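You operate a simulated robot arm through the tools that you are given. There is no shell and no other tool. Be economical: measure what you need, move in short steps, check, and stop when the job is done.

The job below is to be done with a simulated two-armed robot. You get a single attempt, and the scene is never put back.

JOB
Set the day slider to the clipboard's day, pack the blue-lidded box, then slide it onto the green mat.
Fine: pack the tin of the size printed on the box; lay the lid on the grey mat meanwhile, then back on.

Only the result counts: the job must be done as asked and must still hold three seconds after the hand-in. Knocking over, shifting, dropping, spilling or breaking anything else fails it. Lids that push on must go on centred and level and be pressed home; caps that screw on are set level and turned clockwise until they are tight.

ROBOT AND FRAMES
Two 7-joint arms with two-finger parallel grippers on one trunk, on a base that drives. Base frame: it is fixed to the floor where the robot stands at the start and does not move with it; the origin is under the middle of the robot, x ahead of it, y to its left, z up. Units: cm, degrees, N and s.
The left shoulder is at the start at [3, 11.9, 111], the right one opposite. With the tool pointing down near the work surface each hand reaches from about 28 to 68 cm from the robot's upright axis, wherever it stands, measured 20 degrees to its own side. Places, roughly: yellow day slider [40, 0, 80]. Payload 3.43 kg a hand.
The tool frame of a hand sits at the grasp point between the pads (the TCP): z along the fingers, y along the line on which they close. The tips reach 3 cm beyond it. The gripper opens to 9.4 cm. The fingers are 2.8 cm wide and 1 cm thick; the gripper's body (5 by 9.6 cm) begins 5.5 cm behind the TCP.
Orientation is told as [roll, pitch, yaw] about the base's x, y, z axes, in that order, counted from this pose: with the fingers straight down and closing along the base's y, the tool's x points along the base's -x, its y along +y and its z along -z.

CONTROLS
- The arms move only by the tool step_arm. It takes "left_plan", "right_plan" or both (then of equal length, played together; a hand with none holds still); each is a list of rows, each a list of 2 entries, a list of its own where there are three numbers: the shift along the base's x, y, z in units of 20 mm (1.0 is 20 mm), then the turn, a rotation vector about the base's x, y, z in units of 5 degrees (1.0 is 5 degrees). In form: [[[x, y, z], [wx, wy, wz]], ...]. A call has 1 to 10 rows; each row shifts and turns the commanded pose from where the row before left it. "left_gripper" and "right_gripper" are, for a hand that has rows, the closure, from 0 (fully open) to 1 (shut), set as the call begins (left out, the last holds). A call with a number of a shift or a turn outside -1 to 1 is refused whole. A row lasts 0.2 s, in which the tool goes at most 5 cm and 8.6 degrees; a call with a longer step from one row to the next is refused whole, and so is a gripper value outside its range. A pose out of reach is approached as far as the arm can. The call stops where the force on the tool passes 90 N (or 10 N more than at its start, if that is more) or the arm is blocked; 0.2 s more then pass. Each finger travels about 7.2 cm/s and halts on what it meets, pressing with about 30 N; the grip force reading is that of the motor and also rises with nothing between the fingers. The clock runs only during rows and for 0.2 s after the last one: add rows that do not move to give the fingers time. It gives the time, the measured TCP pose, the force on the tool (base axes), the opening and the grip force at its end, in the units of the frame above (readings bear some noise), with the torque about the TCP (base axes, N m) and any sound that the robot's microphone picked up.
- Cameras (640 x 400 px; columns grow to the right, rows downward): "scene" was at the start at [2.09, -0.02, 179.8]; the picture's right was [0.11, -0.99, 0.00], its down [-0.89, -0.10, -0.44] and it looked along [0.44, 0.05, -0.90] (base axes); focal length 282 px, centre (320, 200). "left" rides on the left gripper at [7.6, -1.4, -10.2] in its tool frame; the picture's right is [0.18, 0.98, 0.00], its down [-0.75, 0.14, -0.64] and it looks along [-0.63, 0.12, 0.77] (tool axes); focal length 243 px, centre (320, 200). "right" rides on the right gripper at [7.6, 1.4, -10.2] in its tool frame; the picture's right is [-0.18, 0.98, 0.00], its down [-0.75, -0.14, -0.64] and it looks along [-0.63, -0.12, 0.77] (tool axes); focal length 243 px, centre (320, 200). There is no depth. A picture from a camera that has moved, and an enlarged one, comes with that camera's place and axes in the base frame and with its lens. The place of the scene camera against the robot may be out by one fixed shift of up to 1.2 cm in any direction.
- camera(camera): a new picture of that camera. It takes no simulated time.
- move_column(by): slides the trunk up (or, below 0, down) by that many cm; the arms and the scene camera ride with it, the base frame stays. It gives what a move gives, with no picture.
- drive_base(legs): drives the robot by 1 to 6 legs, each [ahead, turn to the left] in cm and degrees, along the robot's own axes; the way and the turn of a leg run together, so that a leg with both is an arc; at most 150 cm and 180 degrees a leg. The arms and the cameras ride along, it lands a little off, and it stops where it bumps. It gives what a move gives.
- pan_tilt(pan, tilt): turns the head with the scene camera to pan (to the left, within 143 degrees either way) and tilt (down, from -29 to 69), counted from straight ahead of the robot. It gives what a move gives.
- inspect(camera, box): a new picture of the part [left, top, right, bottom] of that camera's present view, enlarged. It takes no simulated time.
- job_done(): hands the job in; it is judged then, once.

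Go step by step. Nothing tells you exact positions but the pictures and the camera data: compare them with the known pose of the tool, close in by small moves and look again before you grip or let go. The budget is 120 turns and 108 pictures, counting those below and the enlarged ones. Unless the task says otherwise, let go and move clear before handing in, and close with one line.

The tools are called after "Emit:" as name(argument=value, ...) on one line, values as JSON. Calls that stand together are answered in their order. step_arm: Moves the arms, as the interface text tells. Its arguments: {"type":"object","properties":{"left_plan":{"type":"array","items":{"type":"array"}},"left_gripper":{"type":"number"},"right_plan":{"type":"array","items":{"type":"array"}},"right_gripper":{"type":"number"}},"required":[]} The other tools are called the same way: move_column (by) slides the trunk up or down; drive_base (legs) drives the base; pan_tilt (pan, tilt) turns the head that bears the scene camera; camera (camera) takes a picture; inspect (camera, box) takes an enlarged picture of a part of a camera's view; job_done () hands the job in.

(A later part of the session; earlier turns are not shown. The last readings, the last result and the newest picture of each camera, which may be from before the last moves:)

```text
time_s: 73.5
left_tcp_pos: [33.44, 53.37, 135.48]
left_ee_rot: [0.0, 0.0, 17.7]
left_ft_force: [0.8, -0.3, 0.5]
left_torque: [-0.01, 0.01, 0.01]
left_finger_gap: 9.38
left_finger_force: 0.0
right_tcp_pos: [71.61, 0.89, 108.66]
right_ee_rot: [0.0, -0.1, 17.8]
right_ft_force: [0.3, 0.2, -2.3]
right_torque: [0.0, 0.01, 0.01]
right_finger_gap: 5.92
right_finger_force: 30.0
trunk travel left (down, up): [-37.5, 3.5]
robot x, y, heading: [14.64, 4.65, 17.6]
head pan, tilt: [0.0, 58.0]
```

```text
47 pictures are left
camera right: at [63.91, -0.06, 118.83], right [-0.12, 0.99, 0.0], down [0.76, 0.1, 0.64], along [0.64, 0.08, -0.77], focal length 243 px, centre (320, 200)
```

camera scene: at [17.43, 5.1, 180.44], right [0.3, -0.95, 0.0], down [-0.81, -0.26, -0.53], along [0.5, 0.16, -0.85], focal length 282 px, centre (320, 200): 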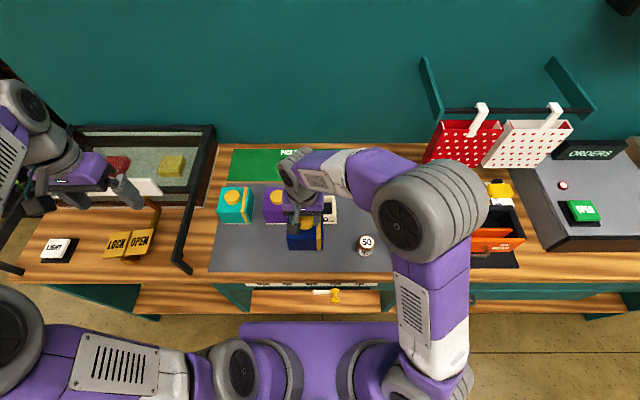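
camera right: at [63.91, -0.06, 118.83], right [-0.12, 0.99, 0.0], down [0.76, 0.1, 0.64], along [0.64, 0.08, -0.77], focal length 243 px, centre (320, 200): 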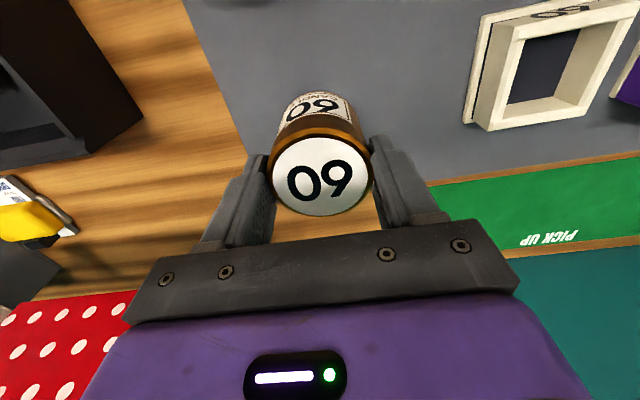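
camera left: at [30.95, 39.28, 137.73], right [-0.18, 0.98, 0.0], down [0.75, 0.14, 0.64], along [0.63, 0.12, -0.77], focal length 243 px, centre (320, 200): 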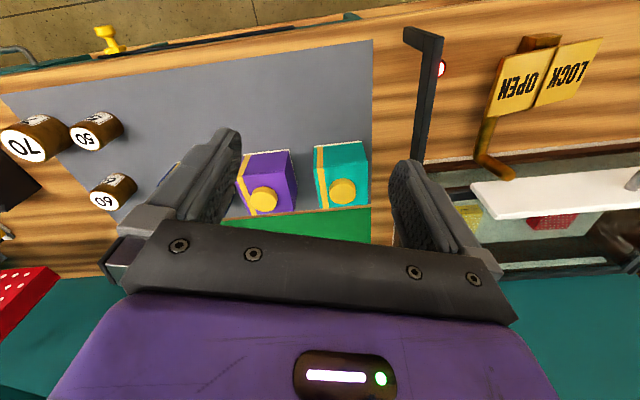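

Tin 60 is held and centred on the grasp point. I carry it over the box (centre about (66.6, 20.4)).

Emit:
step_arm(right_plan=[[[-0.5, 0.975, 0], [0, 0, 0]], [[-0.5, 0.975, 0], [0, 0, 0]], [[-0.5, 0.975, 0], [0, 0, 0]], [[-0.5, 0.975, 0], [0, 0, 0]], [[-0.5, 0.975, 0], [0, 0, 0]], [[-0.5, 0.975, 0], [0, 0, 0]], [[-0.5, 0.975, 0], [0, 0, 0]], [[-0.5, 0.975, 0], [0, 0, 0]], [[-0.5, 0.975, 0], [0, 0, 0]], [[-0.5, 0.975, 0], [0, 0, 0]]])

Emit:
camera(camera="right")

Emit:
inspect(camera="scene", box=[260, 160, 400, 270])

```text
time_s: 75.7
left_tcp_pos: [33.49, 53.41, 135.36]
left_ee_rot: [0.0, -0.1, 17.7]
left_ft_force: [1.3, -0.4, 0.9]
left_torque: [-0.02, 0.0, 0.02]
left_finger_gap: 9.37
left_finger_force: 0.0
right_tcp_pos: [61.97, 20.6, 108.63]
right_ee_rot: [0.0, 0.1, 17.9]
right_ft_force: [-1.4, 0.6, -1.5]
right_torque: [-0.01, 0.02, 0.0]
right_finger_gap: 5.93
right_finger_force: 30.4
trunk travel left (down, up): [-37.5, 3.5]
robot x, y, heading: [15.07, 4.89, 17.7]
head pan, tilt: [0.0, 58.0]
```

```text
46 pictures are left
camera right: at [54.12, 19.69, 118.99], right [-0.12, 0.99, 0.0], down [0.76, 0.1, 0.64], along [0.64, 0.08, -0.77], focal length 243 px, centre (320, 200)
```

right: 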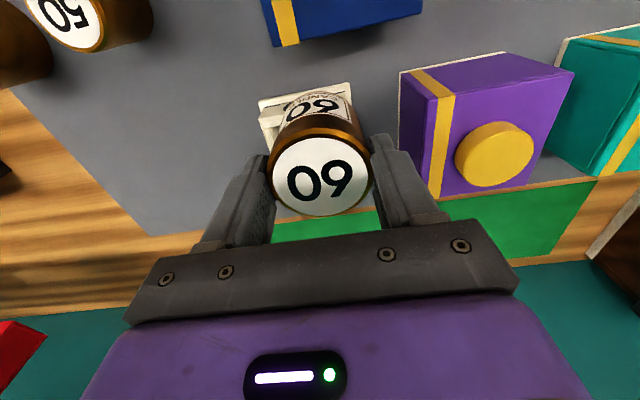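

```text
3.64 times, centred on (330, 215) of scene
camera zoom: at [17.4, 5.2, 180.44], right [0.3, -0.95, 0.0], down [-0.81, -0.26, -0.53], along [0.5, 0.16, -0.85], focal length 1027 px, centre (284, 146)
```

zoom: 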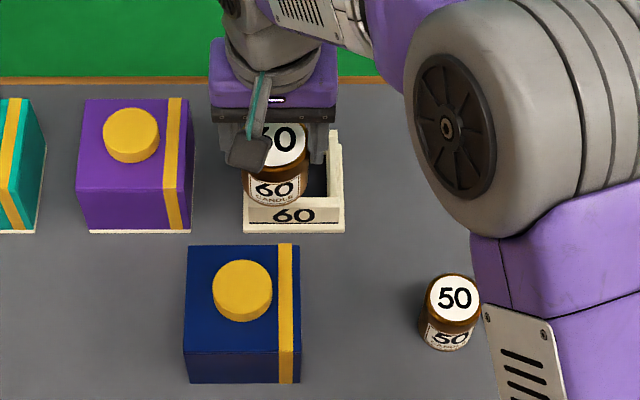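

I went 5 cm too near in x; correcting to above the cavity and viewing it from the scene camera.

Emit:
step_arm(right_plan=[[[0.8, 0, 0], [0, 0, 0]], [[0.8, 0, 0], [0, 0, 0]], [[0.7, -0.1, 0], [0, 0, 0]], [[0, 0, 0], [0, 0, 0]]])

Emit:
camera(camera="right")

Emit:
inspect(camera="scene", box=[280, 165, 380, 235])

```text
time_s: 76.7
left_tcp_pos: [33.4, 53.29, 135.36]
left_ee_rot: [0.0, 0.0, 17.8]
left_ft_force: [-1.1, 0.7, -0.3]
left_torque: [0.0, -0.01, 0.04]
left_finger_gap: 9.4
left_finger_force: 0.0
right_tcp_pos: [66.36, 20.28, 108.6]
right_ee_rot: [0.0, 0.0, 17.8]
right_ft_force: [0.4, -0.7, -2.1]
right_torque: [0.02, 0.02, -0.02]
right_finger_gap: 5.9
right_finger_force: 30.2
trunk travel left (down, up): [-37.5, 3.5]
robot x, y, heading: [14.71, 4.2, 17.7]
head pan, tilt: [0.0, 58.0]
```

```text
44 pictures are left
camera right: at [58.6, 19.37, 118.82], right [-0.12, 0.99, 0.0], down [0.76, 0.1, 0.64], along [0.64, 0.08, -0.77], focal length 243 px, centre (320, 200)
```

right: 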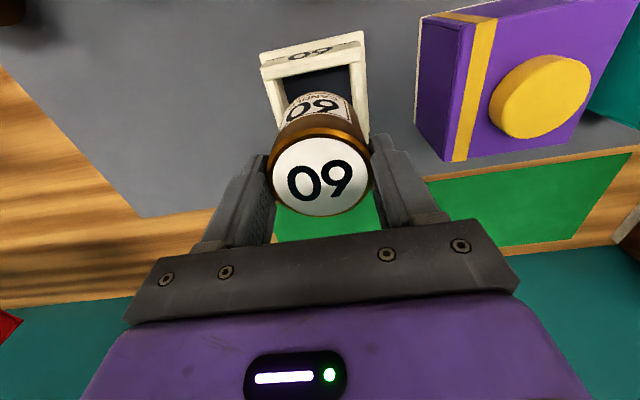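

```text
5.71 times, centred on (330, 200) of scene
camera zoom: at [17.41, 5.13, 180.44], right [0.3, -0.95, 0.0], down [-0.81, -0.26, -0.53], along [0.5, 0.16, -0.85], focal length 1614 px, centre (263, 200)
```

zoom: 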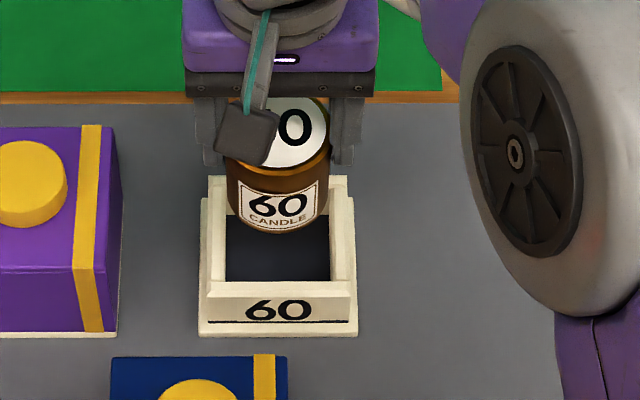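

Emit:
inspect(camera="right", box=[250, 20, 380, 150])

```text
3.08 times, centred on (315, 85) of right
camera zoom: at [58.6, 19.37, 118.82], right [-0.12, 0.99, 0.0], down [0.76, 0.1, 0.64], along [0.64, 0.08, -0.77], focal length 746 px, centre (335, 554)
```

zoom: 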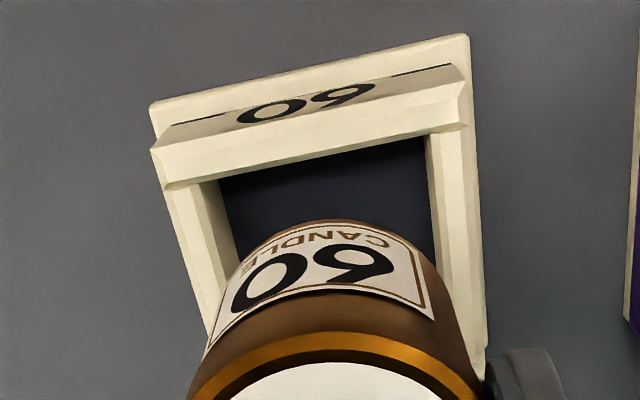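

Cavity centre computes to about (66.5, 20.35), rim at z≈96. I nudge and lower until the tin's bottom is just at the rim.

Emit:
step_arm(right_plan=[[[0.06, 0.03, -0.6], [0, 0, 0]], [[0, 0, -0.8], [0, 0, 0]], [[0, 0, -0.8], [0, 0, 0]], [[0, 0, -0.3], [0, 0, 0]]])

Emit:
inspect(camera="right", box=[230, 20, 430, 220])

Emit:
inspect(camera="scene", box=[280, 165, 380, 235])

```text
time_s: 77.7
left_tcp_pos: [33.47, 53.33, 135.38]
left_ee_rot: [0.0, 0.0, 17.7]
left_ft_force: [0.0, -0.6, -0.4]
left_torque: [0.0, 0.0, -0.02]
left_finger_gap: 9.41
left_finger_force: 0.1
right_tcp_pos: [66.34, 20.18, 103.63]
right_ee_rot: [0.0, 0.0, 17.8]
right_ft_force: [-0.2, -0.4, -0.9]
right_torque: [0.0, -0.03, 0.04]
right_finger_gap: 5.91
right_finger_force: 29.9
trunk travel left (down, up): [-37.5, 3.5]
robot x, y, heading: [14.77, 4.45, 17.6]
head pan, tilt: [0.0, 58.0]
```

```text
2.00 times, centred on (330, 120) of right
camera zoom: at [58.63, 19.35, 113.86], right [-0.12, 0.99, 0.0], down [0.76, 0.1, 0.64], along [0.64, 0.08, -0.77], focal length 485 px, centre (300, 360)
```

zoom: 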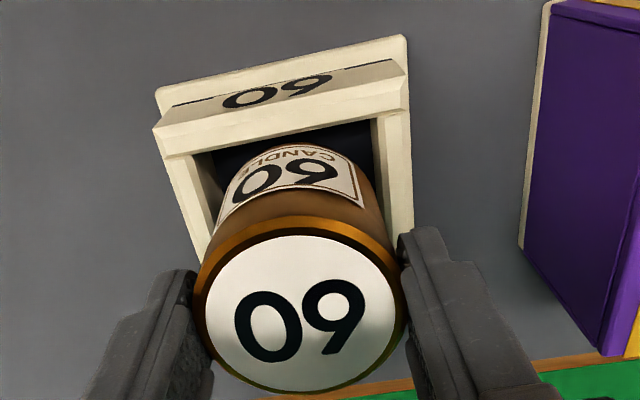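

```text
5.71 times, centred on (330, 200) of scene
camera zoom: at [17.44, 5.11, 180.44], right [0.3, -0.95, 0.0], down [-0.81, -0.26, -0.53], along [0.5, 0.16, -0.85], focal length 1614 px, centre (263, 200)
```

zoom: 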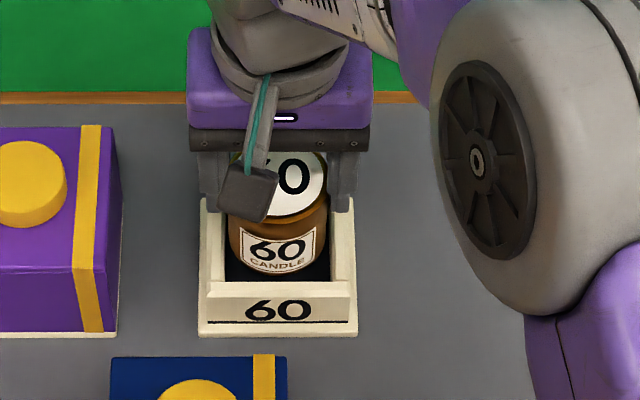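

Well centred. I lower in small steps watching the forces.

Emit:
step_arm(right_plan=[[[0.02, 0, -0.25], [0, 0, 0]], [[0.02, 0, -0.25], [0, 0, 0]], [[0, 0, -0.25], [0, 0, 0]]])

Emit:
step_arm(right_plan=[[[0, 0, -0.25], [0, 0, 0]], [[0, 0, -0.25], [0, 0, 0]]])

Emit:
step_arm(right_plan=[[[0, 0, -0.15], [0, 0, 0]], [[0, 0, -0.1], [0, 0, 0]]])

```text
time_s: 78.5
left_tcp_pos: [33.6, 53.34, 135.42]
left_ee_rot: [-0.1, 0.0, 17.6]
left_ft_force: [0.0, -0.8, -0.3]
left_torque: [0.01, 0.01, 0.05]
left_finger_gap: 9.4
left_finger_force: 0.2
right_tcp_pos: [66.48, 20.27, 102.13]
right_ee_rot: [0.0, 0.0, 17.7]
right_ft_force: [1.3, -0.1, -2.5]
right_torque: [-0.01, -0.01, 0.0]
right_finger_gap: 5.91
right_finger_force: 29.3
trunk travel left (down, up): [-37.5, 3.5]
robot x, y, heading: [14.73, 4.79, 17.7]
head pan, tilt: [0.0, 58.0]
```

```text
time_s: 79.1
left_tcp_pos: [33.49, 53.39, 135.4]
left_ee_rot: [0.0, 0.0, 17.7]
left_ft_force: [0.0, 0.4, 0.0]
left_torque: [0.01, -0.02, -0.03]
left_finger_gap: 9.4
left_finger_force: 0.0
right_tcp_pos: [66.52, 20.34, 101.02]
right_ee_rot: [0.0, 0.1, 17.6]
right_ft_force: [0.1, -0.3, -2.5]
right_torque: [-0.01, 0.02, 0.0]
right_finger_gap: 5.9
right_finger_force: 29.7
trunk travel left (down, up): [-37.5, 3.5]
robot x, y, heading: [15.02, 4.94, 17.6]
head pan, tilt: [0.0, 58.0]
```

```text
time_s: 79.7
left_tcp_pos: [33.42, 53.1, 135.28]
left_ee_rot: [0.1, 0.0, 17.7]
left_ft_force: [-0.5, -0.7, -0.5]
left_torque: [0.03, 0.01, 0.05]
left_finger_gap: 9.39
left_finger_force: 0.1
right_tcp_pos: [66.63, 20.07, 100.51]
right_ee_rot: [0.0, 0.0, 17.7]
right_ft_force: [-0.1, -0.1, -2.3]
right_torque: [0.02, 0.0, -0.02]
right_finger_gap: 5.89
right_finger_force: 30.1
trunk travel left (down, up): [-37.5, 3.5]
robot x, y, heading: [14.99, 4.56, 17.6]
head pan, tilt: [0.0, 58.0]
```

Emit:
step_arm(right_plan=[[[0, 0, -0.1], [0, 0, 0]], [[0, 0, -0.1], [0, 0, 0]]])

Emit:
step_arm(right_plan=[[[0, 0, -0.1], [0, 0, 0]], [[0, 0, 0], [0, 0, 0]]])

Emit:
inspect(camera="right", box=[230, 40, 430, 240])

```text
time_s: 80.3
left_tcp_pos: [33.27, 53.19, 135.6]
left_ee_rot: [0.1, -0.1, 17.7]
left_ft_force: [0.3, 0.9, 0.1]
left_torque: [0.01, 0.01, 0.01]
left_finger_gap: 9.4
left_finger_force: 0.0
right_tcp_pos: [66.52, 20.13, 100.36]
right_ee_rot: [0.1, -0.3, 17.8]
right_ft_force: [-1.7, -1.9, 20.4]
right_torque: [-0.37, 0.4, 0.03]
right_finger_gap: 5.89
right_finger_force: 29.9
trunk travel left (down, up): [-37.5, 3.5]
robot x, y, heading: [14.54, 4.56, 18.0]
head pan, tilt: [0.0, 58.0]
```

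```text
time_s: 80.9
left_tcp_pos: [33.15, 53.28, 135.47]
left_ee_rot: [0.0, -0.2, 17.7]
left_ft_force: [0.0, -0.3, -0.5]
left_torque: [0.0, 0.03, -0.02]
left_finger_gap: 9.37
left_finger_force: 0.0
right_tcp_pos: [66.48, 20.17, 100.13]
right_ee_rot: [0.1, -0.3, 17.6]
right_ft_force: [2.0, -0.6, 28.0]
right_torque: [0.11, -0.18, -0.01]
right_finger_gap: 5.92
right_finger_force: 29.2
trunk travel left (down, up): [-37.5, 3.5]
robot x, y, heading: [15.06, 4.42, 17.6]
head pan, tilt: [0.0, 58.0]
```

```text
2.00 times, centred on (330, 140) of right
camera zoom: at [58.71, 19.25, 110.37], right [-0.12, 0.99, 0.0], down [0.76, 0.09, 0.65], along [0.64, 0.08, -0.76], focal length 485 px, centre (300, 320)
```

zoom: 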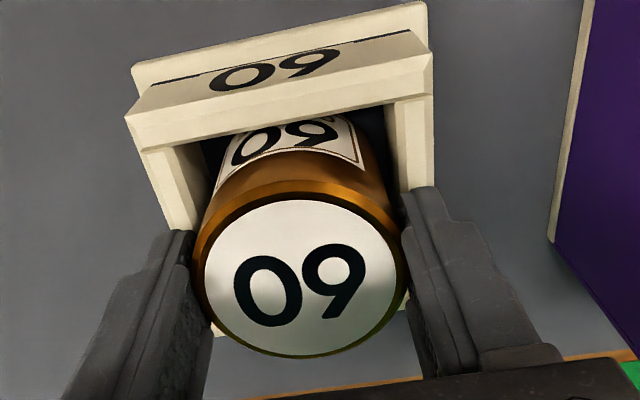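

The tin stands on the box floor (1.1 cm above the mat level, as expected). I relieve the pressure, release and rise.

Emit:
step_arm(right_plan=[[[0, 0, 0.1], [0, 0, 0]], [[0, 0, 0], [0, 0, 0]]])

Emit:
step_arm(right_plan=[[[0, 0, 0], [0, 0, 0]], [[0, 0, 0], [0, 0, 0]], [[0, 0, 0], [0, 0, 0]], [[0, 0, 0.3], [0, 0, 0]], [[0, 0, 1], [0, 0, 0]], [[0, 0, 1], [0, 0, 0]], [[0, 0, 1], [0, 0, 0]], [[0, 0, 1], [0, 0, 0]], [[0, 0, 1], [0, 0, 0]], [[0, 0, 1], [0, 0, 0]]], right_gripper=0)

Emit:
camera(camera="right")

```text
time_s: 81.5
left_tcp_pos: [33.38, 53.24, 135.39]
left_ee_rot: [0.0, -0.1, 17.7]
left_ft_force: [-0.3, 0.6, -0.4]
left_torque: [-0.04, -0.02, -0.02]
left_finger_gap: 9.4
left_finger_force: 0.1
right_tcp_pos: [66.49, 20.24, 100.11]
right_ee_rot: [0.0, -0.2, 17.7]
right_ft_force: [6.2, 3.0, 18.2]
right_torque: [0.2, -0.61, -0.02]
right_finger_gap: 5.9
right_finger_force: 30.1
trunk travel left (down, up): [-37.5, 3.5]
robot x, y, heading: [14.58, 4.73, 17.7]
head pan, tilt: [0.0, 58.0]
```

```text
time_s: 83.7
left_tcp_pos: [33.37, 53.29, 135.36]
left_ee_rot: [0.0, 0.0, 17.6]
left_ft_force: [0.3, -0.5, -0.8]
left_torque: [0.03, 0.01, 0.01]
left_finger_gap: 9.42
left_finger_force: 0.1
right_tcp_pos: [66.17, 20.32, 112.72]
right_ee_rot: [0.0, 0.0, 17.8]
right_ft_force: [-0.2, -0.1, -0.6]
right_torque: [-0.01, -0.01, -0.01]
right_finger_gap: 9.41
right_finger_force: 0.1
trunk travel left (down, up): [-37.5, 3.5]
robot x, y, heading: [14.77, 4.33, 17.9]
head pan, tilt: [0.0, 58.0]
```

```text
38 pictures are left
camera right: at [58.57, 19.46, 122.91], right [-0.12, 0.99, 0.0], down [0.76, 0.1, 0.64], along [0.64, 0.08, -0.77], focal length 243 px, centre (320, 200)
```

right: 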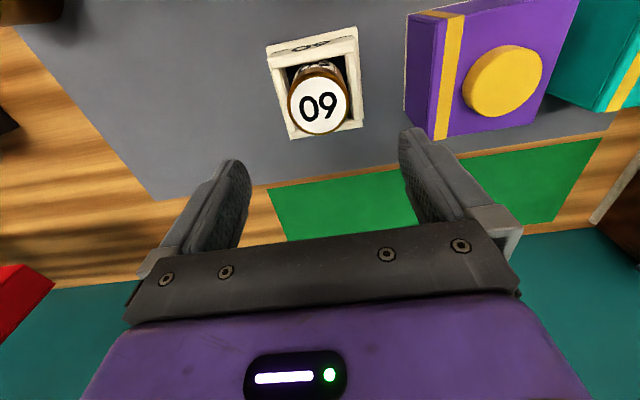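

The tin sits in the box. Now I go back to the lid and check alignment above its knob.

Emit:
step_arm(right_plan=[[[-1, 0, 0], [0, 0, 0]], [[-1, 0, 0], [0, 0, 0]], [[-1, 0, 0], [0, 0, 0]], [[-1, 0, 0], [0, 0, 0]], [[-1, 0, 0], [0, 0, 0]], [[-1, 0, 0], [0, 0, 0]], [[-1, 0, 0], [0, 0, 0]], [[-0.75, 0, -0.4], [0, 0, 0]], [[0, 0, -1], [0, 0, 0]], [[0, 0, -1], [0, 0, 0]]])

Emit:
camera(camera="right")

```text
time_s: 85.9
left_tcp_pos: [33.38, 53.24, 135.36]
left_ee_rot: [0.0, 0.0, 17.7]
left_ft_force: [-0.1, 0.3, -0.4]
left_torque: [-0.02, -0.01, 0.02]
left_finger_gap: 9.4
left_finger_force: 0.1
right_tcp_pos: [51.01, 20.43, 108.15]
right_ee_rot: [0.0, 0.0, 17.7]
right_ft_force: [0.4, 0.4, -0.3]
right_torque: [0.01, -0.03, -0.03]
right_finger_gap: 9.39
right_finger_force: 0.1
trunk travel left (down, up): [-37.5, 3.5]
robot x, y, heading: [14.87, 5.04, 17.6]
head pan, tilt: [0.0, 58.0]
```

```text
37 pictures are left
camera right: at [43.19, 19.47, 118.32], right [-0.12, 0.99, 0.0], down [0.76, 0.09, 0.64], along [0.64, 0.08, -0.77], focal length 243 px, centre (320, 200)
```

right: 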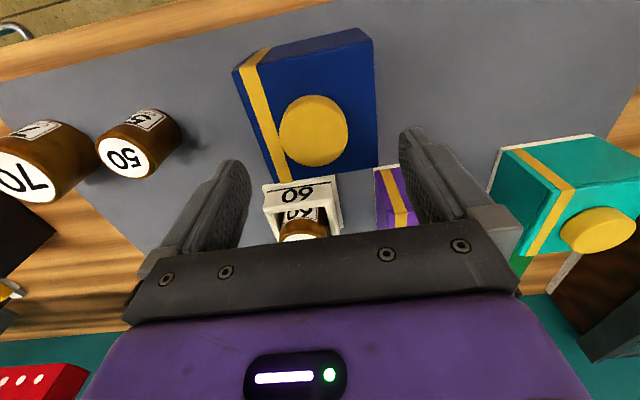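

Emit:
step_arm(right_plan=[[[-0.13, 0, -1], [0, 0, 0]], [[0, 0, -1], [0, 0, 0]], [[0, 0, -0.55], [0, 0, 0]]])

Emit:
step_arm(right_plan=[[[0, 0, 0], [0, 0, 0]], [[0, 0, 0], [0, 0, 0]], [[0, 0, 0], [0, 0, 0]], [[0, 0, 0], [0, 0, 0]], [[0, 0, 0], [0, 0, 0]], [[0, 0, 0], [0, 0, 0]]], right_gripper=1)

Emit:
step_arm(right_plan=[[[0, 0, 0.3], [0, 0, 0]], [[0, 0, 1], [0, 0, 0]], [[0, 0, 1], [0, 0, 0]], [[0, 0, 1], [0, 0, 0]], [[0, 0, 1], [0, 0, 0]], [[0, 0, 1], [0, 0, 0]], [[0, 0, 1], [0, 0, 0]], [[0, 0, 0.5], [0, 0, 0]]])

Emit:
camera(camera="right")

```text
time_s: 86.7
left_tcp_pos: [33.4, 53.24, 135.43]
left_ee_rot: [0.0, -0.1, 17.6]
left_ft_force: [-0.5, 0.4, 0.5]
left_torque: [0.02, -0.02, -0.02]
left_finger_gap: 9.41
left_finger_force: 0.0
right_tcp_pos: [50.62, 20.22, 103.04]
right_ee_rot: [-0.1, -0.1, 17.7]
right_ft_force: [-0.5, -1.4, 4.5]
right_torque: [-0.27, -0.03, -0.07]
right_finger_gap: 9.39
right_finger_force: 0.0
trunk travel left (down, up): [-37.5, 3.5]
robot x, y, heading: [15.15, 4.55, 17.7]
head pan, tilt: [0.0, 58.0]
```

```text
time_s: 88.1
left_tcp_pos: [33.41, 53.41, 135.35]
left_ee_rot: [-0.1, 0.0, 17.7]
left_ft_force: [-0.2, -0.2, 0.5]
left_torque: [-0.03, 0.05, -0.01]
left_finger_gap: 9.42
left_finger_force: 0.0
right_tcp_pos: [50.74, 20.37, 102.98]
right_ee_rot: [0.1, -0.2, 17.8]
right_ft_force: [1.6, 4.2, 14.7]
right_torque: [0.23, -0.13, 0.0]
right_finger_gap: 4.8
right_finger_force: 30.1
trunk travel left (down, up): [-37.5, 3.5]
robot x, y, heading: [14.81, 4.77, 17.8]
head pan, tilt: [0.0, 58.0]
```

```text
time_s: 89.9
left_tcp_pos: [33.39, 53.32, 135.4]
left_ee_rot: [0.0, 0.0, 17.7]
left_ft_force: [0.4, 0.5, -0.1]
left_torque: [0.0, 0.01, -0.01]
left_finger_gap: 9.39
left_finger_force: 0.0
right_tcp_pos: [50.74, 20.13, 116.42]
right_ee_rot: [-0.1, 0.0, 17.7]
right_ft_force: [0.8, 0.3, -1.4]
right_torque: [0.0, -0.02, -0.02]
right_finger_gap: 4.84
right_finger_force: 29.9
trunk travel left (down, up): [-37.5, 3.5]
robot x, y, heading: [15.13, 4.61, 17.8]
head pan, tilt: [0.0, 58.0]
```

```text
36 pictures are left
camera right: at [42.98, 19.28, 126.61], right [-0.12, 0.99, 0.0], down [0.76, 0.1, 0.64], along [0.64, 0.08, -0.77], focal length 243 px, centre (320, 200)
```

right: 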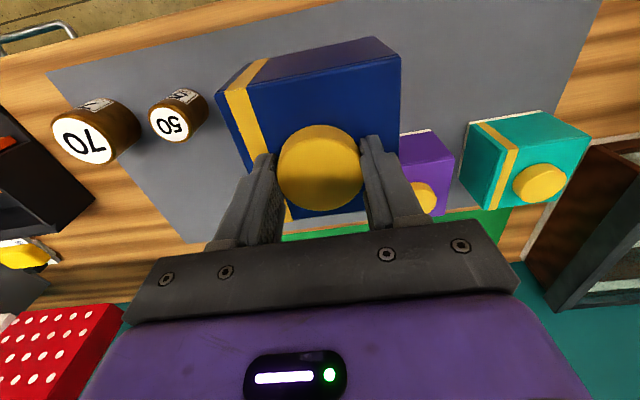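

Lid held again, sitting about 2–3 mm nearer in the fingers than before. I check the box hasn't moved before carrying the lid over.

Emit:
inspect(camera="scene", box=[280, 165, 380, 235])

Emit:
step_arm(right_plan=[[[1, 0, 0], [0, 0, 0]], [[1, 0, 0], [0, 0, 0]], [[1, 0, 0], [0, 0, 0]], [[1, 0, 0], [0, 0, 0]], [[1, 0, 0], [0, 0, 0]], [[1, 0, 0], [0, 0, 0]], [[1, 0, 0], [0, 0, 0]], [[0.88, 0.05, 0], [0, 0, 0]], [[0, 0, 0], [0, 0, 0]]])

Emit:
camera(camera="right")

Emit:
inspect(camera="scene", box=[280, 165, 380, 235])

```text
5.71 times, centred on (330, 200) of scene
camera zoom: at [17.42, 5.09, 180.44], right [0.3, -0.95, 0.0], down [-0.81, -0.26, -0.53], along [0.5, 0.16, -0.85], focal length 1614 px, centre (263, 200)
```

zoom: 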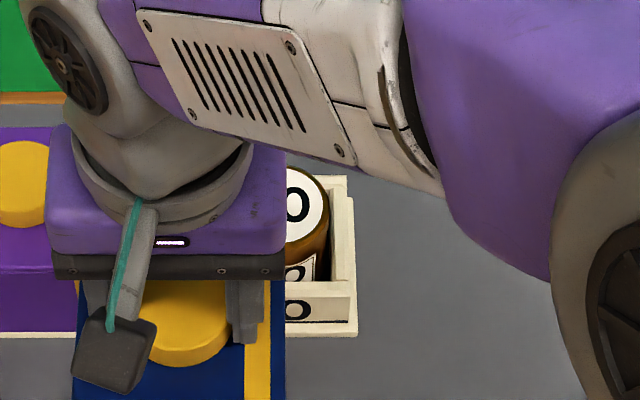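

```text
time_s: 91.9
left_tcp_pos: [33.34, 53.29, 135.47]
left_ee_rot: [0.0, 0.0, 17.6]
left_ft_force: [-1.0, -0.1, 0.8]
left_torque: [-0.03, 0.0, 0.03]
left_finger_gap: 9.39
left_finger_force: 0.0
right_tcp_pos: [66.5, 20.38, 116.4]
right_ee_rot: [0.0, -0.1, 17.8]
right_ft_force: [0.3, 0.2, -1.3]
right_torque: [0.04, 0.05, 0.0]
right_finger_gap: 4.84
right_finger_force: 29.7
trunk travel left (down, up): [-37.5, 3.5]
robot x, y, heading: [14.43, 4.65, 17.8]
head pan, tilt: [0.0, 58.0]
```

```text
34 pictures are left
camera right: at [58.71, 19.54, 126.6], right [-0.12, 0.99, 0.0], down [0.76, 0.1, 0.64], along [0.64, 0.08, -0.77], focal length 243 px, centre (320, 200)
```

right: 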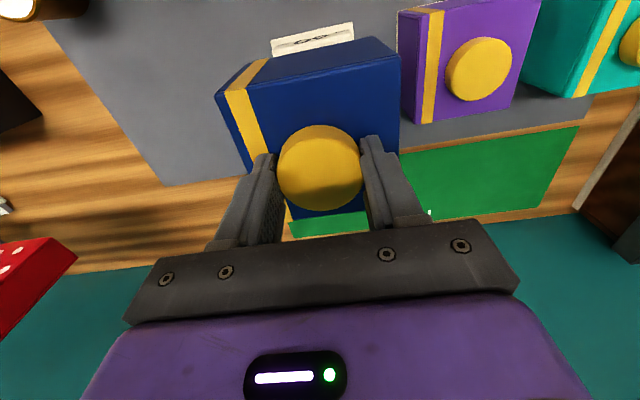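

```text
5.71 times, centred on (330, 200) of scene
camera zoom: at [17.38, 5.09, 180.45], right [0.3, -0.95, 0.0], down [-0.81, -0.26, -0.53], along [0.5, 0.16, -0.85], focal length 1614 px, centre (263, 200)
```

zoom: 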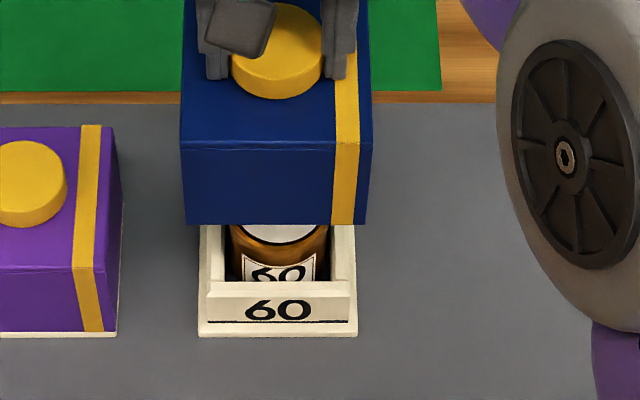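

The box hasn't moved and the lid is aligned above it. I lower to just above the rim, then in small steps.

Emit:
step_arm(right_plan=[[[0, 0, -1], [0, 0, 0]], [[0, 0, -1], [0, 0, 0]], [[0, 0, -1], [0, 0, 0]], [[0, 0, -1], [0, 0, 0]], [[0, 0, -0.2], [0, 0, 0]]])

Emit:
step_arm(right_plan=[[[0, 0, -0.2], [0, 0, 0]], [[0, 0, -0.2], [0, 0, 0]], [[0, 0, -0.2], [0, 0, 0]]])

Emit:
inspect(camera="scene", box=[280, 165, 380, 235])

```text
time_s: 93.1
left_tcp_pos: [33.46, 53.36, 135.41]
left_ee_rot: [0.0, -0.1, 17.7]
left_ft_force: [0.2, -0.8, -0.3]
left_torque: [0.04, 0.04, 0.03]
left_finger_gap: 9.43
left_finger_force: 0.0
right_tcp_pos: [66.64, 20.46, 108.03]
right_ee_rot: [0.0, 0.0, 17.6]
right_ft_force: [0.6, -0.6, -0.7]
right_torque: [0.03, -0.02, -0.01]
right_finger_gap: 4.83
right_finger_force: 30.5
trunk travel left (down, up): [-37.5, 3.5]
robot x, y, heading: [14.8, 4.87, 17.8]
head pan, tilt: [0.0, 58.0]
```

```text
time_s: 93.9
left_tcp_pos: [33.45, 53.25, 135.38]
left_ee_rot: [0.0, 0.0, 17.7]
left_ft_force: [-0.1, 0.2, -0.1]
left_torque: [-0.01, -0.01, -0.01]
left_finger_gap: 9.43
left_finger_force: 0.0
right_tcp_pos: [66.4, 20.31, 106.81]
right_ee_rot: [0.0, 0.0, 17.7]
right_ft_force: [0.6, 0.0, -0.4]
right_torque: [0.01, 0.03, -0.01]
right_finger_gap: 4.84
right_finger_force: 29.6
trunk travel left (down, up): [-37.5, 3.5]
robot x, y, heading: [14.83, 4.57, 17.9]
head pan, tilt: [0.0, 58.0]
```

```text
5.71 times, centred on (330, 200) of scene
camera zoom: at [17.43, 5.11, 180.44], right [0.3, -0.95, 0.0], down [-0.81, -0.26, -0.53], along [0.5, 0.16, -0.85], focal length 1614 px, centre (263, 200)
```

zoom: 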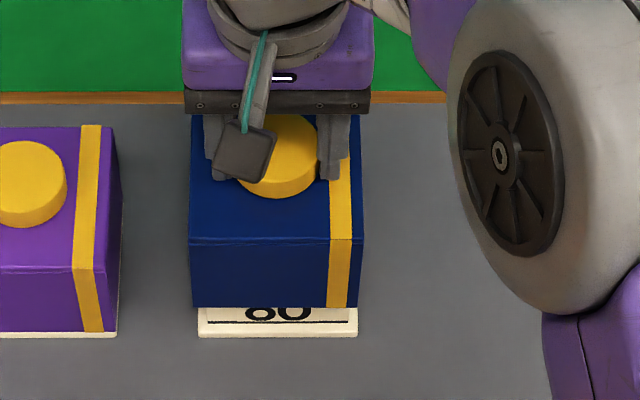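

No contact force and the lid is already around the rim. I continue down to the seat.

Emit:
step_arm(right_plan=[[[0, 0, -0.25], [0, 0, 0]], [[0, 0, -0.25], [0, 0, 0]], [[0, 0, -0.25], [0, 0, 0]], [[0, 0, -0.25], [0, 0, 0]]])

Emit:
step_arm(right_plan=[[[0, 0, -0.2], [0, 0, 0]], [[0, 0, -0.15], [0, 0, 0]], [[0, 0, -0.1], [0, 0, 0]]])

Emit:
inspect(camera="scene", box=[280, 165, 380, 235])

```text
time_s: 94.9
left_tcp_pos: [33.43, 53.26, 135.31]
left_ee_rot: [0.0, 0.1, 17.6]
left_ft_force: [0.5, 0.3, 0.0]
left_torque: [0.01, -0.02, 0.01]
left_finger_gap: 9.39
left_finger_force: 0.0
right_tcp_pos: [66.48, 20.31, 104.77]
right_ee_rot: [0.0, 0.0, 17.7]
right_ft_force: [-0.2, 0.5, -0.3]
right_torque: [-0.01, -0.02, 0.0]
right_finger_gap: 4.84
right_finger_force: 30.5
trunk travel left (down, up): [-37.5, 3.5]
robot x, y, heading: [14.86, 4.95, 17.5]
head pan, tilt: [0.0, 58.0]
```

```text
time_s: 95.7
left_tcp_pos: [33.35, 53.41, 135.45]
left_ee_rot: [-0.1, 0.0, 17.8]
left_ft_force: [0.1, -1.1, -1.0]
left_torque: [-0.01, 0.02, 0.02]
left_finger_gap: 9.41
left_finger_force: 0.2
right_tcp_pos: [66.51, 20.32, 104.01]
right_ee_rot: [0.0, 0.0, 17.7]
right_ft_force: [-0.7, 1.0, -0.2]
right_torque: [0.03, 0.01, 0.02]
right_finger_gap: 4.85
right_finger_force: 30.5
trunk travel left (down, up): [-37.5, 3.5]
robot x, y, heading: [15.03, 4.61, 17.6]
head pan, tilt: [0.0, 58.0]
```

```text
5.71 times, centred on (330, 200) of scene
camera zoom: at [17.43, 5.11, 180.44], right [0.3, -0.95, 0.0], down [-0.81, -0.26, -0.53], along [0.5, 0.16, -0.85], focal length 1614 px, centre (263, 200)
```

zoom: 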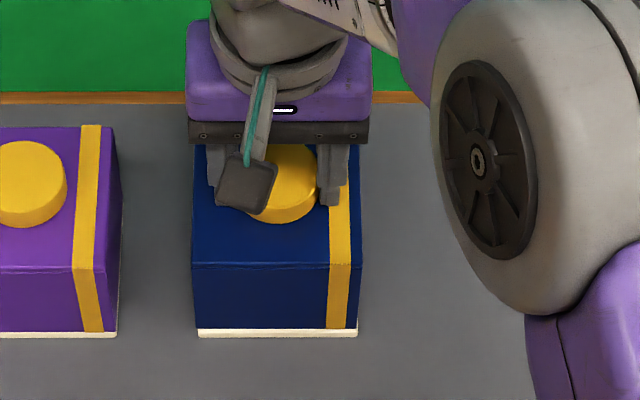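

Emit:
step_arm(right_plan=[[[0, 0, -0.1], [0, 0, 0]], [[0, 0, -0.05], [0, 0, 0]]])

Emit:
step_arm(right_plan=[[[0, 0, -0.1], [0, 0, 0]], [[0, 0, 0], [0, 0, 0]]])

```text
time_s: 96.3
left_tcp_pos: [33.33, 53.28, 135.49]
left_ee_rot: [0.1, 0.1, 17.8]
left_ft_force: [0.2, -0.9, 0.0]
left_torque: [0.0, 0.0, 0.0]
left_finger_gap: 9.4
left_finger_force: 0.1
right_tcp_pos: [66.5, 20.32, 103.81]
right_ee_rot: [0.0, -0.2, 17.7]
right_ft_force: [1.0, 0.6, 10.3]
right_torque: [-0.15, 0.23, 0.05]
right_finger_gap: 4.86
right_finger_force: 30.3
trunk travel left (down, up): [-37.5, 3.5]
robot x, y, heading: [14.84, 4.69, 17.8]
head pan, tilt: [0.0, 58.0]
```

```text
time_s: 96.9
left_tcp_pos: [33.22, 53.18, 135.44]
left_ee_rot: [0.0, -0.1, 17.7]
left_ft_force: [0.0, 0.8, -0.5]
left_torque: [-0.01, 0.0, -0.03]
left_finger_gap: 9.39
left_finger_force: 0.0
right_tcp_pos: [66.54, 20.42, 103.88]
right_ee_rot: [0.1, -0.6, 17.6]
right_ft_force: [3.6, -0.7, 33.5]
right_torque: [-0.3, 0.23, -0.01]
right_finger_gap: 4.86
right_finger_force: 29.8
trunk travel left (down, up): [-37.5, 3.5]
robot x, y, heading: [14.89, 5.1, 17.7]
head pan, tilt: [0.0, 58.0]
```

The lid is seated and was pressed home (33 N at the original seated height). I release and rise.

Emit:
step_arm(right_plan=[[[0, 0, -0.05], [0, 0, 0]], [[0, 0, 0.1], [0, 0, 0]], [[0, 0, 0.1], [0, 0, 0]]])

Emit:
step_arm(right_plan=[[[0, 0, 0], [0, 0, 0]], [[0, 0, 0], [0, 0, 0]], [[0, 0, 0], [0, 0, 0]], [[0, 0, 0.3], [0, 0, 0]], [[0, 0, 1], [0, 0, 0]], [[0, 0, 1], [0, 0, 0]], [[0, 0, 1], [0, 0, 0]], [[0, 0, 1], [0, 0, 0]]], right_gripper=0)

Emit:
camera(camera="right")

Emit:
inspect(camera="scene", box=[280, 165, 380, 235])

```text
time_s: 97.7
left_tcp_pos: [33.31, 53.11, 135.36]
left_ee_rot: [0.1, -0.1, 17.7]
left_ft_force: [0.3, 0.7, -0.3]
left_torque: [-0.03, 0.02, 0.0]
left_finger_gap: 9.39
left_finger_force: 0.0
right_tcp_pos: [66.42, 20.29, 103.76]
right_ee_rot: [0.1, -0.3, 17.7]
right_ft_force: [5.0, 2.8, 19.8]
right_torque: [0.35, -0.8, -0.03]
right_finger_gap: 4.84
right_finger_force: 30.0
trunk travel left (down, up): [-37.5, 3.5]
robot x, y, heading: [14.95, 4.81, 17.7]
head pan, tilt: [0.0, 58.0]
```

```text
time_s: 99.5
left_tcp_pos: [33.41, 53.27, 135.39]
left_ee_rot: [-0.1, 0.0, 17.7]
left_ft_force: [-0.2, 0.0, -0.1]
left_torque: [-0.01, -0.01, -0.06]
left_finger_gap: 9.39
left_finger_force: 0.1
right_tcp_pos: [66.49, 20.29, 112.42]
right_ee_rot: [0.0, 0.0, 17.7]
right_ft_force: [1.1, 0.3, -1.0]
right_torque: [-0.03, 0.01, 0.02]
right_finger_gap: 9.42
right_finger_force: 0.0
trunk travel left (down, up): [-37.5, 3.5]
robot x, y, heading: [15.05, 4.64, 17.6]
head pan, tilt: [0.0, 58.0]
```

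```text
30 pictures are left
camera right: at [58.82, 19.35, 122.59], right [-0.12, 0.99, 0.0], down [0.76, 0.1, 0.64], along [0.64, 0.08, -0.77], focal length 243 px, centre (320, 200)
```

right: 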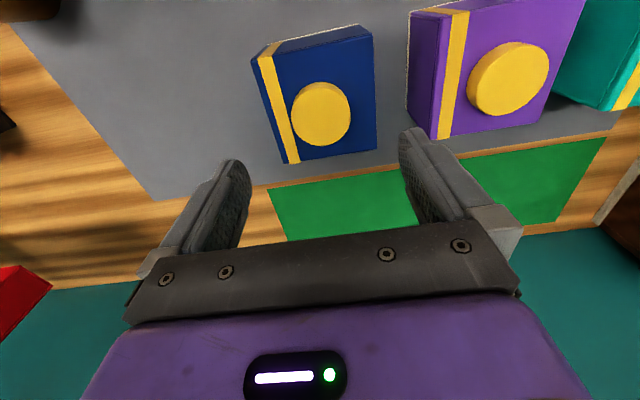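

```text
5.71 times, centred on (330, 200) of scene
camera zoom: at [17.38, 5.06, 180.45], right [0.3, -0.95, 0.0], down [-0.81, -0.26, -0.53], along [0.51, 0.16, -0.85], focal length 1614 px, centre (263, 200)
```

zoom: 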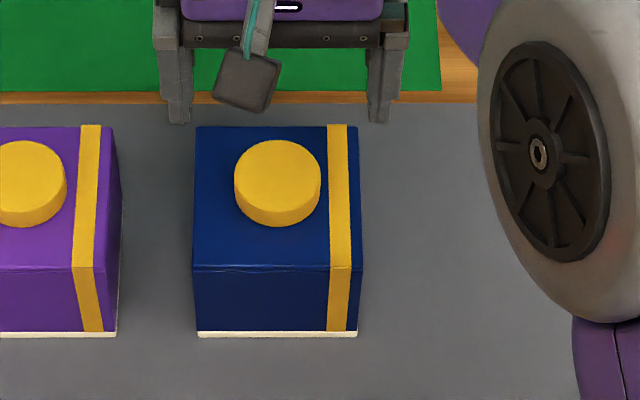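

The lid sits like the others'. Now I bring the hand in front of the box, fingers part open and tilted forward, to push it straight onto the green mat.

Emit:
step_arm(right_plan=[[[-0.92, -0.29, 0], [0, 0, 0]], [[-0.92, -0.29, 0], [0, 0, 0]], [[-0.92, -0.29, 0], [0, 0, 0]], [[-0.92, -0.29, 0], [0, 0, 0]], [[-0.92, -0.29, 0], [0, 0, 0]], [[-0.92, -0.29, 0], [0.304, -0.953, 0]], [[-0.92, -0.29, 0], [0.304, -0.953, 0]], [[0, 0, -0.8], [0.304, -0.953, 0]], [[0, 0, -0.8], [0.304, -0.953, 0]]], right_gripper=0.31)

Emit:
step_arm(right_plan=[[[0, 0, -1], [0, 0, 0]], [[0, 0, -1], [0, 0, 0]], [[0, 0, -1], [0, 0, 0]], [[0, 0, -1], [0, 0, 0]], [[0, 0, -1], [0, 0, 0]], [[0, 0, -1], [0, 0, 0]], [[0, 0, -0.5], [0, 0, 0]]])

Emit:
camera(camera="right")

Emit:
inspect(camera="scene", box=[240, 140, 420, 260])

```text
time_s: 101.5
left_tcp_pos: [33.2, 53.46, 135.42]
left_ee_rot: [0.0, 0.0, 17.7]
left_ft_force: [-0.3, 0.3, 0.7]
left_torque: [-0.01, 0.0, 0.01]
left_finger_gap: 9.42
left_finger_force: 0.1
right_tcp_pos: [53.54, 16.39, 109.03]
right_ee_rot: [0.0, -20.1, 17.7]
right_ft_force: [-0.4, -0.2, -1.2]
right_torque: [0.0, 0.02, 0.0]
right_finger_gap: 6.49
right_finger_force: 0.1
trunk travel left (down, up): [-37.5, 3.5]
robot x, y, heading: [14.71, 4.79, 17.7]
head pan, tilt: [0.0, 58.0]
```

```text
time_s: 103.1
left_tcp_pos: [33.34, 53.32, 135.45]
left_ee_rot: [0.0, 0.0, 17.6]
left_ft_force: [-0.3, 0.0, -0.2]
left_torque: [0.02, -0.02, 0.01]
left_finger_gap: 9.39
left_finger_force: 0.1
right_tcp_pos: [53.75, 16.34, 96.08]
right_ee_rot: [-0.1, -20.0, 17.8]
right_ft_force: [-0.7, 0.3, -0.9]
right_torque: [-0.03, 0.01, 0.04]
right_finger_gap: 6.52
right_finger_force: 0.1
trunk travel left (down, up): [-37.5, 3.5]
robot x, y, heading: [14.88, 4.9, 17.7]
head pan, tilt: [0.0, 58.0]
```

```text
28 pictures are left
camera right: at [43.0, 14.53, 103.09], right [-0.14, 0.99, 0.06], down [0.51, 0.01, 0.86], along [0.85, 0.15, -0.5], focal length 243 px, centre (320, 200)
```

right: 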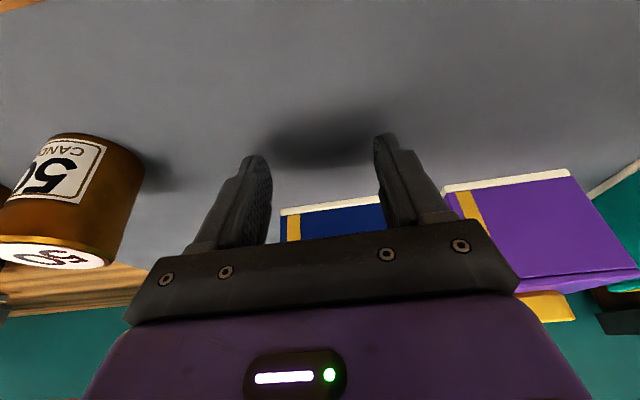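

```text
3.33 times, centred on (330, 200) of scene
camera zoom: at [17.43, 5.1, 180.44], right [0.3, -0.95, 0.0], down [-0.81, -0.26, -0.53], along [0.5, 0.16, -0.85], focal length 942 px, centre (287, 200)
```

zoom: 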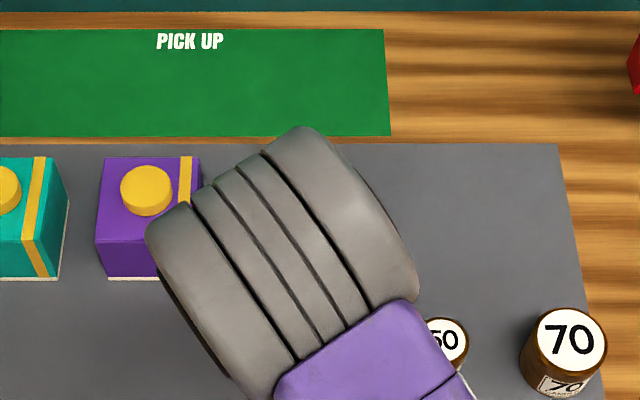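

Lined up behind the box. I advance to contact and push the first part, then check.

Emit:
step_arm(right_plan=[[[0.953, 0.302, 0], [0, 0, 0]], [[0.953, 0.302, 0], [0, 0, 0]], [[0.76, 0.24, 0], [0, 0, 0]], [[0.38, 0.12, 0], [0, 0, 0]], [[0.38, 0.12, 0], [0, 0, 0]], [[0.38, 0.12, 0], [0, 0, 0]], [[0.38, 0.12, 0], [0, 0, 0]], [[0.38, 0.12, 0], [0, 0, 0]]])

Emit:
camera(camera="right")

Emit:
camera(camera="scene")

```text
time_s: 104.9
left_tcp_pos: [33.47, 53.27, 135.34]
left_ee_rot: [-0.1, 0.0, 17.6]
left_ft_force: [0.9, 0.1, 0.4]
left_torque: [0.01, 0.01, 0.0]
left_finger_gap: 9.4
left_finger_force: 0.1
right_tcp_pos: [62.76, 19.1, 96.03]
right_ee_rot: [0.0, -20.0, 17.7]
right_ft_force: [0.2, -1.1, 0.7]
right_torque: [-0.01, -0.02, -0.02]
right_finger_gap: 6.52
right_finger_force: 0.1
trunk travel left (down, up): [-37.5, 3.5]
robot x, y, heading: [15.31, 4.78, 17.6]
head pan, tilt: [0.0, 58.0]
```

```text
26 pictures are left
camera right: at [52.11, 17.23, 103.13], right [-0.13, 0.99, 0.06], down [0.51, 0.01, 0.86], along [0.85, 0.15, -0.5], focal length 243 px, centre (320, 200)
```

right: 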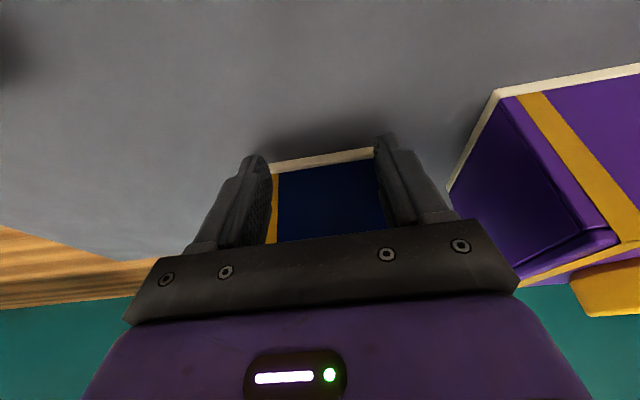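

```text
25 pictures are left
camera scene: at [17.42, 5.09, 180.45], right [0.3, -0.95, 0.0], down [-0.81, -0.26, -0.53], along [0.5, 0.16, -0.85], focal length 282 px, centre (320, 200)
```

scene: 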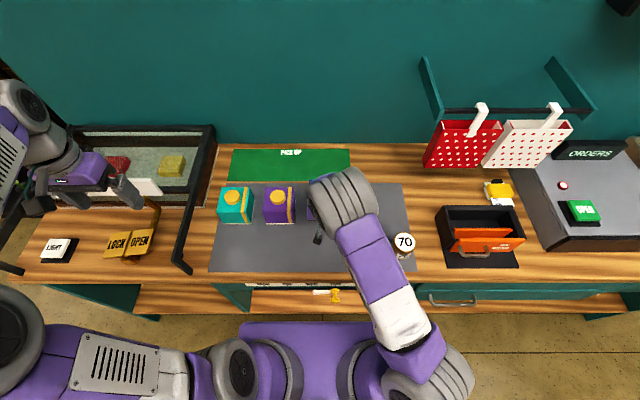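

The box is moving with the fingers. I push on 10 cm and check.

Emit:
step_arm(right_plan=[[[0.476, 0.151, 0], [0, 0, 0]], [[0.476, 0.151, 0], [0, 0, 0]], [[0.476, 0.151, 0], [0, 0, 0]], [[0.476, 0.151, 0], [0, 0, 0]], [[0.476, 0.151, 0], [0, 0, 0]], [[0.476, 0.151, 0], [0, 0, 0]], [[0.476, 0.151, 0], [0, 0, 0]], [[0.476, 0.151, 0], [0, 0, 0]], [[0.476, 0.151, 0], [0, 0, 0]], [[0.476, 0.151, 0], [0, 0, 0]]])

Emit:
camera(camera="right")

Emit:
inspect(camera="scene", box=[220, 130, 420, 260])

```text
time_s: 107.1
left_tcp_pos: [33.48, 53.26, 135.37]
left_ee_rot: [0.0, 0.0, 17.7]
left_ft_force: [-0.4, 0.0, 0.5]
left_torque: [0.01, 0.0, -0.01]
left_finger_gap: 9.4
left_finger_force: 0.2
right_tcp_pos: [72.33, 22.19, 96.17]
right_ee_rot: [0.0, -20.0, 17.7]
right_ft_force: [0.0, -0.4, -0.3]
right_torque: [0.0, 0.02, -0.05]
right_finger_gap: 6.51
right_finger_force: 0.1
trunk travel left (down, up): [-37.5, 3.5]
robot x, y, heading: [14.73, 4.61, 17.6]
head pan, tilt: [0.0, 58.0]
```

```text
24 pictures are left
camera right: at [61.65, 20.38, 103.26], right [-0.13, 0.99, 0.06], down [0.51, 0.01, 0.86], along [0.85, 0.15, -0.5], focal length 243 px, centre (320, 200)
```

right: 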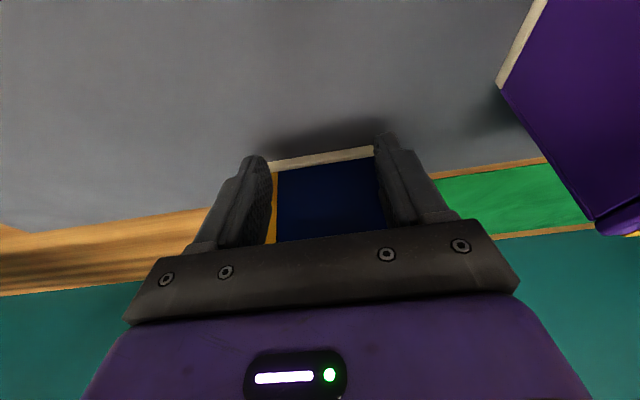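

```text
3.08 times, centred on (320, 195) of scene
camera zoom: at [17.44, 5.1, 180.44], right [0.3, -0.95, 0.0], down [-0.81, -0.26, -0.53], along [0.5, 0.16, -0.85], focal length 869 px, centre (320, 215)
```

zoom: 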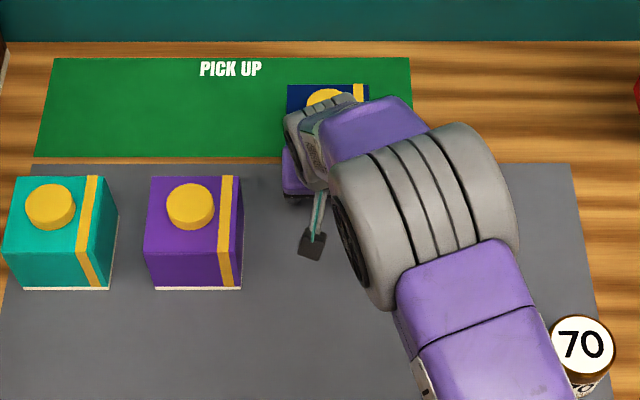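

Going straight. I push the remaining 8 cm.

Emit:
step_arm(right_plan=[[[0.476, 0.151, 0], [0, 0, 0]], [[0.476, 0.151, 0], [0, 0, 0]], [[0.476, 0.151, 0], [0, 0, 0]], [[0.476, 0.151, 0], [0, 0, 0]], [[0.476, 0.151, 0], [0, 0, 0]], [[0.476, 0.151, 0], [0, 0, 0]], [[0.476, 0.151, 0], [0, 0, 0]], [[0.476, 0.151, 0], [0, 0, 0]]])

Emit:
camera(camera="right")

Emit:
inspect(camera="scene", box=[220, 130, 420, 260])

```text
time_s: 108.9
left_tcp_pos: [33.53, 53.3, 135.41]
left_ee_rot: [0.0, 0.0, 17.6]
left_ft_force: [-0.1, -0.2, 0.6]
left_torque: [0.02, 0.02, 0.0]
left_finger_gap: 9.39
left_finger_force: 0.1
right_tcp_pos: [79.84, 24.54, 96.36]
right_ee_rot: [0.0, -20.0, 17.9]
right_ft_force: [-1.1, -1.1, -0.1]
right_torque: [0.0, 0.06, 0.0]
right_finger_gap: 6.47
right_finger_force: 0.0
trunk travel left (down, up): [-37.5, 3.5]
robot x, y, heading: [14.82, 4.92, 17.7]
head pan, tilt: [0.0, 58.0]
```

```text
22 pictures are left
camera right: at [69.12, 22.77, 103.33], right [-0.14, 0.99, 0.06], down [0.51, 0.02, 0.86], along [0.85, 0.15, -0.5], focal length 243 px, centre (320, 200)
```

right: 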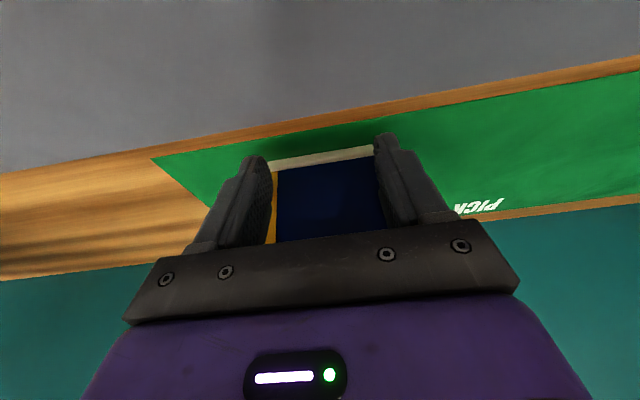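

```text
3.08 times, centred on (320, 195) of scene
camera zoom: at [17.43, 5.09, 180.44], right [0.3, -0.95, 0.0], down [-0.81, -0.26, -0.53], along [0.5, 0.16, -0.85], focal length 869 px, centre (320, 215)
```

zoom: 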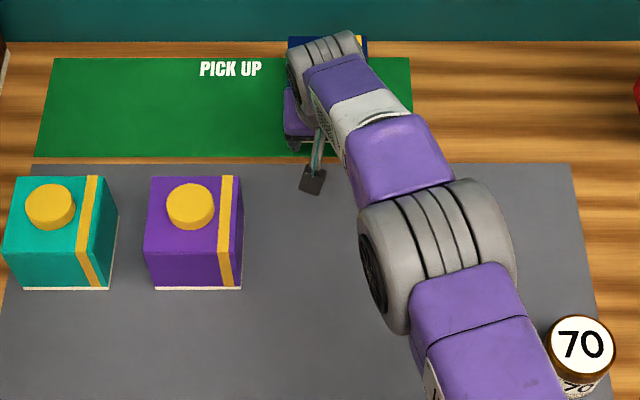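

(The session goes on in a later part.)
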